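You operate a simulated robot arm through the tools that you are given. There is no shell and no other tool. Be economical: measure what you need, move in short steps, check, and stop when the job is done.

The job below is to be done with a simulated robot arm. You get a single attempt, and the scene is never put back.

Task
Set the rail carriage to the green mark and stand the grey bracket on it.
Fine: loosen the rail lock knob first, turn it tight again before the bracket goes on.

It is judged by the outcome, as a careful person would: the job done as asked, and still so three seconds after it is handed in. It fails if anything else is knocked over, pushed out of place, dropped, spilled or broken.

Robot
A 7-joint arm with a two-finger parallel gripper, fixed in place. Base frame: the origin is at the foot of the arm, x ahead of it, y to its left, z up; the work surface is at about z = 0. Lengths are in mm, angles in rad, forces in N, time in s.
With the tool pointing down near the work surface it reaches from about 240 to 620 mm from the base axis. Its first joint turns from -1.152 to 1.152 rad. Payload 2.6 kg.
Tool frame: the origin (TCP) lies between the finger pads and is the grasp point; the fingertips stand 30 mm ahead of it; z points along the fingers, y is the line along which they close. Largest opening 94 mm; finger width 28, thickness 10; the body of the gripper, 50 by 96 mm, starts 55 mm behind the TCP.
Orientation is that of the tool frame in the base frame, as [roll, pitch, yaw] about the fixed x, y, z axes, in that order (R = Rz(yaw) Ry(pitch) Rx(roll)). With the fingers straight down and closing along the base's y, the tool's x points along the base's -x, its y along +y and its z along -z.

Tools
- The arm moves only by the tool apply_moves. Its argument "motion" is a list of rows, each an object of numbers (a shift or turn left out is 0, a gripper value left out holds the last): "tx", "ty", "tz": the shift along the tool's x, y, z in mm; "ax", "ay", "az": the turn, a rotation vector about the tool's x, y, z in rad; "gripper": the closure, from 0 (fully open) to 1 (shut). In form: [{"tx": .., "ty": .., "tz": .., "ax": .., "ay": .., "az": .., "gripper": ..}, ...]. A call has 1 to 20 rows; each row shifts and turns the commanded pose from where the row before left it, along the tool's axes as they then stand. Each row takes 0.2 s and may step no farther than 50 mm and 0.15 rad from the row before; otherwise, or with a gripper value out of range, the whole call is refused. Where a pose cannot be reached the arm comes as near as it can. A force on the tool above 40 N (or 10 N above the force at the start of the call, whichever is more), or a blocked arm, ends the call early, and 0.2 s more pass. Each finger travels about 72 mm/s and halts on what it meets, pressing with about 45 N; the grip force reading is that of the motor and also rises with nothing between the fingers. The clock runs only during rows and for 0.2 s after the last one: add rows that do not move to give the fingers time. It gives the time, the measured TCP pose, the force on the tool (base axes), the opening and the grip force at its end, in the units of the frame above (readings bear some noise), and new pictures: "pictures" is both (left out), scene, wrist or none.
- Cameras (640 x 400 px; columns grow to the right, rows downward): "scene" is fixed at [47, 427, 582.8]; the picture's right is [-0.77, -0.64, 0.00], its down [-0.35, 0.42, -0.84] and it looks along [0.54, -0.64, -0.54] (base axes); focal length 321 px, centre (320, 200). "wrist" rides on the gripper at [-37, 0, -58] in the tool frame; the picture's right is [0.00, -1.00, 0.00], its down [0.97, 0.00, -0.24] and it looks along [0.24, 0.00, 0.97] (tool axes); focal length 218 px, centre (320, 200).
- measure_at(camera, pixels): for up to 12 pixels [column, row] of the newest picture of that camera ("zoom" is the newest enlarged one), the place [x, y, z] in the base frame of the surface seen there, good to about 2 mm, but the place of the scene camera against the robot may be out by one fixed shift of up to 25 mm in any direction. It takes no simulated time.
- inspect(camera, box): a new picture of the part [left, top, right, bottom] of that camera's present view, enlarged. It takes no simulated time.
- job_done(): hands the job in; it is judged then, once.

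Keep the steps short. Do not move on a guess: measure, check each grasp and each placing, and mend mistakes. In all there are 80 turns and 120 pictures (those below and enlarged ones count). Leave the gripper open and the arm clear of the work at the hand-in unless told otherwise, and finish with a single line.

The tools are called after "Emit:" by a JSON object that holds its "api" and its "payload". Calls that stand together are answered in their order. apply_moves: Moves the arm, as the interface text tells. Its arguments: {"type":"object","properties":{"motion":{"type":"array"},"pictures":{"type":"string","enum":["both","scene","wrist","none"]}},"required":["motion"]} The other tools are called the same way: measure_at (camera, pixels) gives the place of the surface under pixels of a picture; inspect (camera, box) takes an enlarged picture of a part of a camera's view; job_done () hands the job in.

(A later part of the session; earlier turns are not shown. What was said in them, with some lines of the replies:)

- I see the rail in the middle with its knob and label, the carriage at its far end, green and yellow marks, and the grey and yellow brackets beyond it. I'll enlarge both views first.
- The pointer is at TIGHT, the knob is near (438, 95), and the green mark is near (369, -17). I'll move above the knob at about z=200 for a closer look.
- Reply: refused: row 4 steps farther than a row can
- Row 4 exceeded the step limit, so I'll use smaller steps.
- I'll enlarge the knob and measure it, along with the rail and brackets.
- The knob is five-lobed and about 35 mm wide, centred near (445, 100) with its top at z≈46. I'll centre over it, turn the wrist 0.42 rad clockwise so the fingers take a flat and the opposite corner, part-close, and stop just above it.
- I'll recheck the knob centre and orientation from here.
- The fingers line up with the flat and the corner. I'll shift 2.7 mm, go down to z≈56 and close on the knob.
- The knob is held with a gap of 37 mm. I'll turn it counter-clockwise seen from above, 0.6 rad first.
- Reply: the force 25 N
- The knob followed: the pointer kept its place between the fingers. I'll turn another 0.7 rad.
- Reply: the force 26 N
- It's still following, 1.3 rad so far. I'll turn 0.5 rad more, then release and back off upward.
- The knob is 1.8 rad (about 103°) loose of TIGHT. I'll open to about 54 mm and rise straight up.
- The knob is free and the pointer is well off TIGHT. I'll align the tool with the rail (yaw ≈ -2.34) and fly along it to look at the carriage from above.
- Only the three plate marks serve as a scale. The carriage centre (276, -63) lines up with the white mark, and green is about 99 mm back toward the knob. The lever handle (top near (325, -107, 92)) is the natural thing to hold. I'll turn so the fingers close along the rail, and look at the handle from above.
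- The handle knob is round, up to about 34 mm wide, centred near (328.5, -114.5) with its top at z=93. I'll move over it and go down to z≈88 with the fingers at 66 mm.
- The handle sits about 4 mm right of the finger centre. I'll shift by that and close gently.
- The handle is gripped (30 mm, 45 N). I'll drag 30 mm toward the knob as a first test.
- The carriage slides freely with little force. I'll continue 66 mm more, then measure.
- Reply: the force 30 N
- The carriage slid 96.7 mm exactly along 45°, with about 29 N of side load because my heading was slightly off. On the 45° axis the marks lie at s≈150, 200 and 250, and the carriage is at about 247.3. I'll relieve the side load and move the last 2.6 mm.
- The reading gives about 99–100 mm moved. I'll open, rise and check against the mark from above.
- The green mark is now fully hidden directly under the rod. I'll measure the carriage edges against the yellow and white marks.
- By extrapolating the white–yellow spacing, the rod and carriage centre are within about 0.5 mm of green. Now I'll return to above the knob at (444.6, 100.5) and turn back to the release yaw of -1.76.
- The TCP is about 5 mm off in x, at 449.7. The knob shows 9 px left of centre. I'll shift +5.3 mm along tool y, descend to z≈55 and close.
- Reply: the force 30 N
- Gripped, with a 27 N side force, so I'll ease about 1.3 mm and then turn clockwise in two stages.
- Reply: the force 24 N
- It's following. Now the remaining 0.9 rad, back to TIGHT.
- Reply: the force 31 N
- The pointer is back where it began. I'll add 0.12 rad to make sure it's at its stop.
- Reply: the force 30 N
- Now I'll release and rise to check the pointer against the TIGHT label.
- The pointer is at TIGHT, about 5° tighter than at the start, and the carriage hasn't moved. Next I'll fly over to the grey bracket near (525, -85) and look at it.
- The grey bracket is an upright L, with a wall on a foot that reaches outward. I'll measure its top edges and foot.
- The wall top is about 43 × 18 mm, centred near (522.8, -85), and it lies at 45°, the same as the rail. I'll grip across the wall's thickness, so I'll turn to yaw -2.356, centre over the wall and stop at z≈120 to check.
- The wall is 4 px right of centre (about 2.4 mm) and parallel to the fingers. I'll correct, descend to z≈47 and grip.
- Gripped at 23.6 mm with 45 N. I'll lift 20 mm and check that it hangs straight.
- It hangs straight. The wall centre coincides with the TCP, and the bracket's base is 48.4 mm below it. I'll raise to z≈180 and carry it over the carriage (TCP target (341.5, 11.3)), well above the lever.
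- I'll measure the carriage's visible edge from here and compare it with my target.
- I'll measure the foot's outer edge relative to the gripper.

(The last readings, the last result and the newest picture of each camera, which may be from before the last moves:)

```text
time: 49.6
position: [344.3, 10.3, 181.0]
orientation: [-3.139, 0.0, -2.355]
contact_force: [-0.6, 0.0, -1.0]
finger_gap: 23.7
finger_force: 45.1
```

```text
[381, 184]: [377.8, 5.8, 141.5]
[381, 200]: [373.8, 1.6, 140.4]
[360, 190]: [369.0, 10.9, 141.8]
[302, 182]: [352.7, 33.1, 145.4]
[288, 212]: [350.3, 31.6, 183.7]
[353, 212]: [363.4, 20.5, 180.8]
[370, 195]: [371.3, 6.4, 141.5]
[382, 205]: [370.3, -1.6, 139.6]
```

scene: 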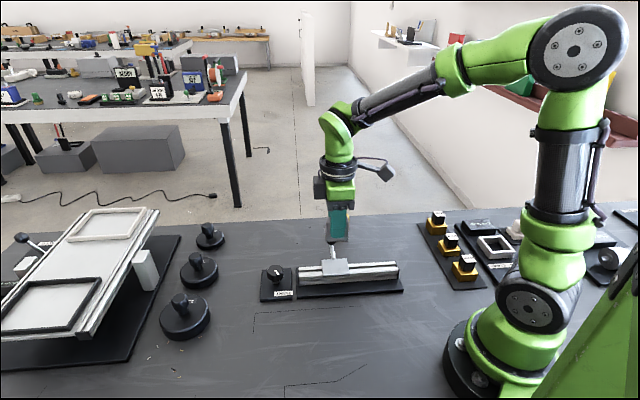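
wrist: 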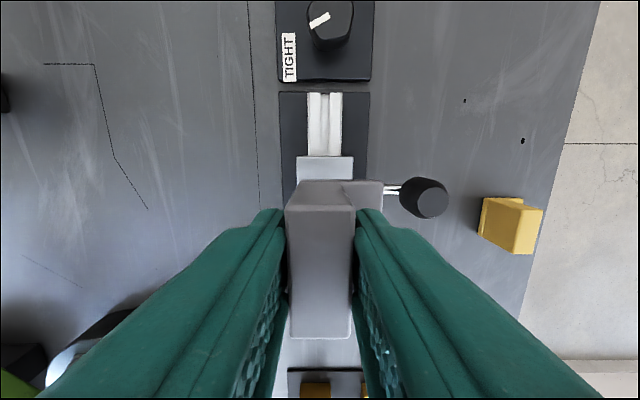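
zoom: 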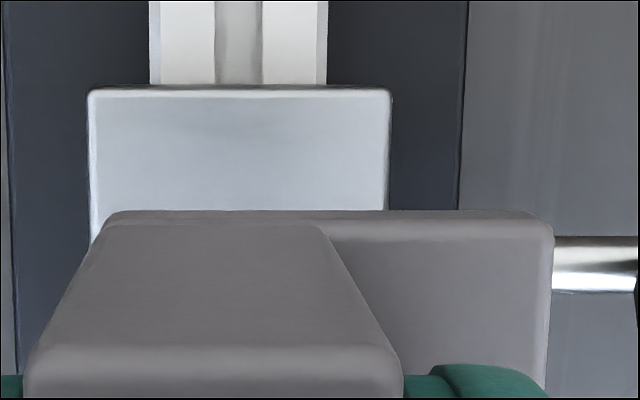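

The bracket spans p≈225–264 (centre 244.4) and the plate centre is p≈240.2, so I'll shift 4.2 mm inward and 1.2 mm along the rail. Then I'll descend to about 8 mm above the carriage.

Emit:
{"api": "apply_moves", "payload": {"motion": [{"tx": 1.2, "ty": 4.2}, {"tz": 25}, {"tz": 25}, {"tz": 15}, {"tz": 10}, {}, {}], "pictures": "both"}}

Emit:
{"api": "inspect", "payload": {"camera": "scene", "box": [290, 215, 380, 290]}}

Emit:
{"api": "inspect", "payload": {"camera": "wrist", "box": [270, 130, 410, 230]}}

```text
time: 51.2
position: [338.6, 13.1, 108.1]
orientation: [-3.139, -0.002, -2.354]
contact_force: [-0.8, 0.1, -0.9]
finger_gap: 23.7
finger_force: 45.1
```

scene: 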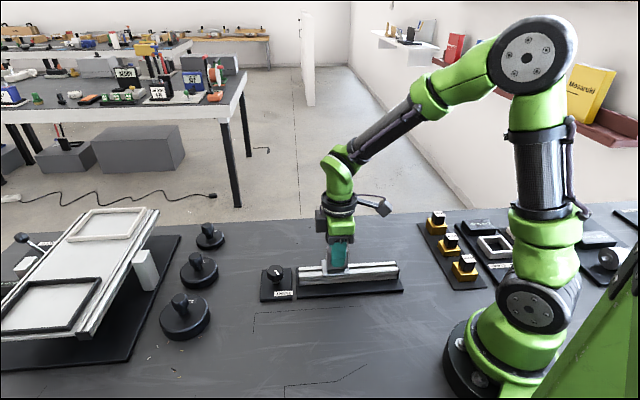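
wrist: 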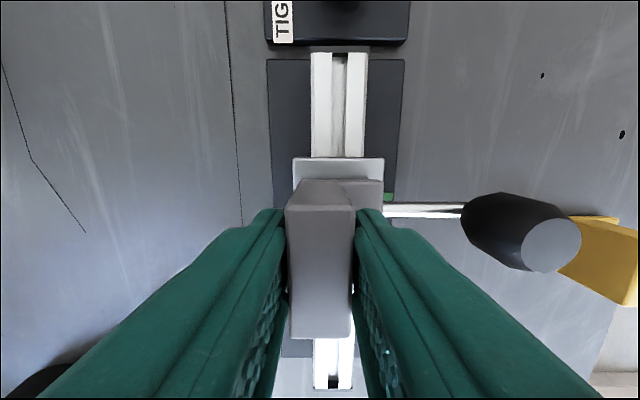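

```text
5.33 times, centred on (335, 252) of scene
```

zoom: 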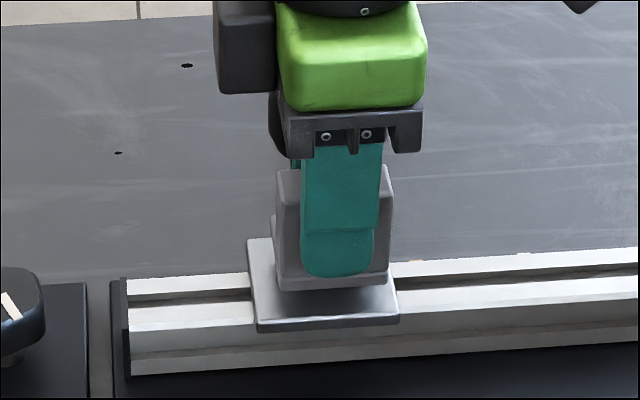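

```text
4.00 times, centred on (340, 180) of wrist
```

zoom: 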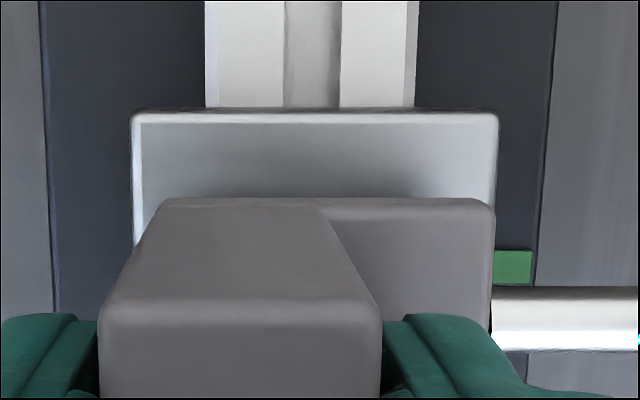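

It's well centred, within about 1 mm across and 1.8 mm along. I'll trim 1.2 mm and lower to contact in small steps.

Emit:
{"api": "apply_moves", "payload": {"motion": [{"tx": -1.2, "tz": 4}, {"tz": 3.5}, {"tz": 1}, {}], "pictures": "none"}}

Emit:
{"api": "apply_moves", "payload": {"motion": [{"tz": 0.8}, {}], "pictures": "none"}}

Emit:
{"api": "apply_moves", "payload": {"motion": [{"tz": 0.8}, {}], "pictures": "none"}}

```text
time: 52.2
position: [340.8, 14.9, 98.0]
orientation: [-3.141, 0.0, -2.356]
contact_force: [0.1, -0.1, -1.2]
finger_gap: 23.4
finger_force: 44.9
```

```text
time: 52.8
position: [340.9, 14.6, 97.3]
orientation: [-3.14, -0.001, -2.357]
contact_force: [-1.0, -1.0, -0.2]
finger_gap: 23.7
finger_force: 45.0
```

```text
time: 53.4
position: [338.9, 16.2, 97.3]
orientation: [-3.139, 0.001, -2.355]
contact_force: [-2.3, 1.0, 9.3]
finger_gap: 23.5
finger_force: 44.9
```

The upward force reads 9.3 N, so the bracket is on the carriage. I'll check both views before releasing.

Emit:
{"api": "inspect", "payload": {"camera": "scene", "box": [290, 215, 380, 290]}}

Emit:
{"api": "inspect", "payload": {"camera": "wrist", "box": [270, 130, 410, 230]}}

```text
5.33 times, centred on (335, 252) of scene
```

zoom: 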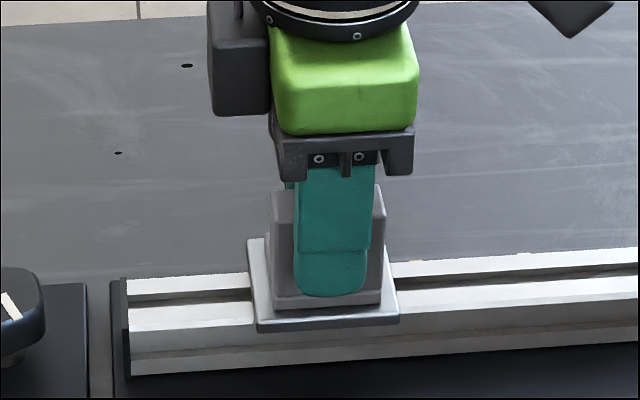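

```text
4.00 times, centred on (340, 180) of wrist
```

zoom: 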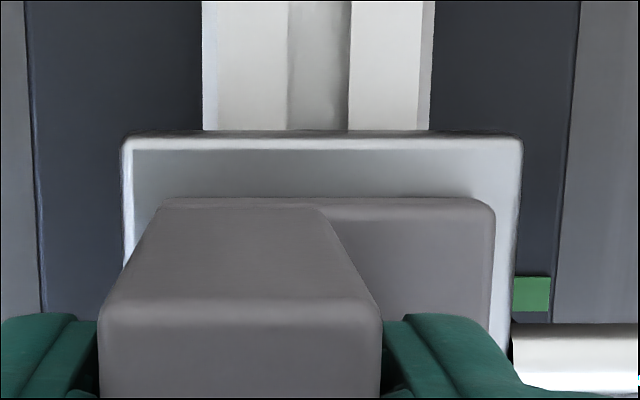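

It's seated and well within the plate. I'll open gently, then rise straight up.

Emit:
{"api": "apply_moves", "payload": {"motion": [{"gripper": 0.7}, {"gripper": 0.55}, {"gripper": 0.45}, {}, {"tz": -15}, {"tz": -35}, {"tz": -45}, {"tz": -40}, {}], "pictures": "both"}}

Emit:
{"api": "inspect", "payload": {"camera": "scene", "box": [250, 205, 410, 305]}}

Emit:
{"api": "inspect", "payload": {"camera": "wrist", "box": [250, 130, 410, 260]}}

```text
time: 55.4
position: [337.9, 13.0, 231.9]
orientation: [-3.139, -0.001, -2.354]
contact_force: [-1.2, -0.6, -0.2]
finger_gap: 52.0
finger_force: 0.0
```

scene: 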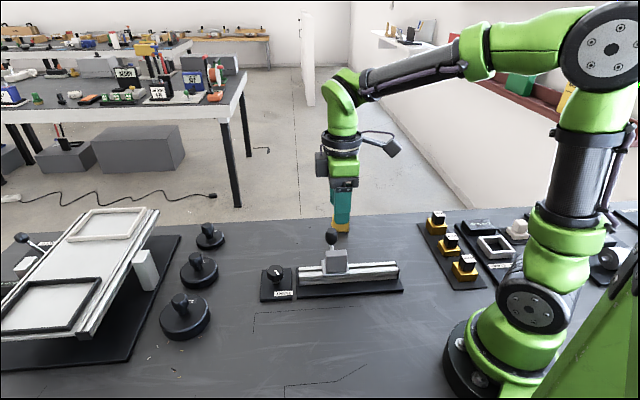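
wrist: 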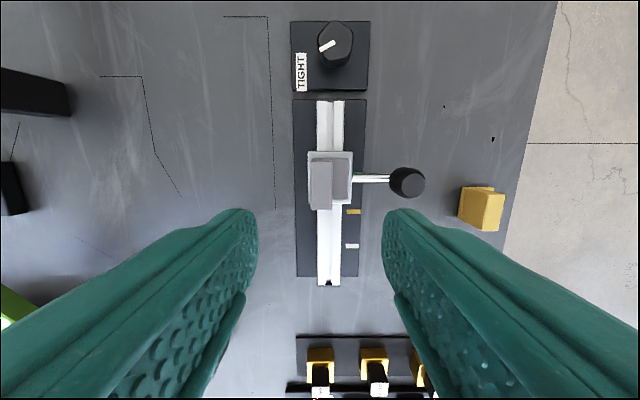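

```text
4.00 times, centred on (330, 255) of scene
```

zoom: 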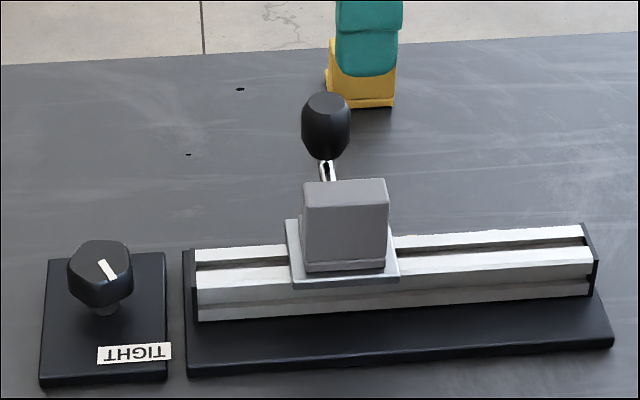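

```text
3.08 times, centred on (330, 195) of wrist
```

zoom: 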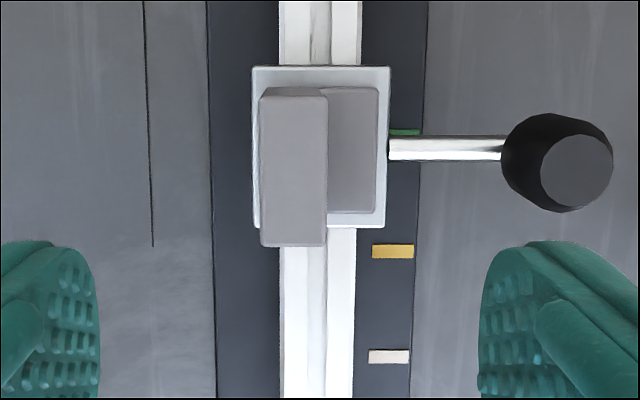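

The bracket stands upright and centred, the carriage is at green within about 1 mm allowing for parallax, and the pointer is at TIGHT. I'll open fully and back the arm away upward.

Emit:
{"api": "apply_moves", "payload": {"motion": [{"gripper": 0, "tz": -30}, {"tz": -30}, {"tx": -30}, {}, {}, {}, {}], "pictures": "scene"}}

```text
time: 57.0
position: [358.7, 37.0, 291.7]
orientation: [-3.14, 0.001, -2.353]
contact_force: [0.3, 0.5, 1.0]
finger_gap: 94.1
finger_force: 0.0
```

scene: 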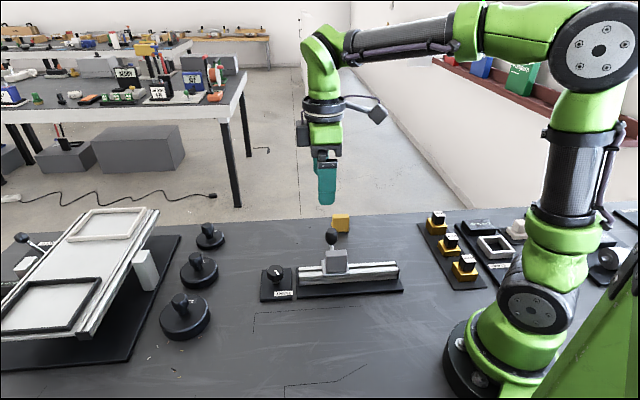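

Everything is in place, nothing else has moved, and the gripper is open and clear. I'm handing the job in.

Emit:
{"api": "job_done", "payload": {}}

```text
The job is handed in.
```

The carriage is at the green mark to within about 1 mm, the lock knob is turned back to TIGHT (I didn't push on the carriage to test the lock), and the grey bracket stands upright on the carriage.
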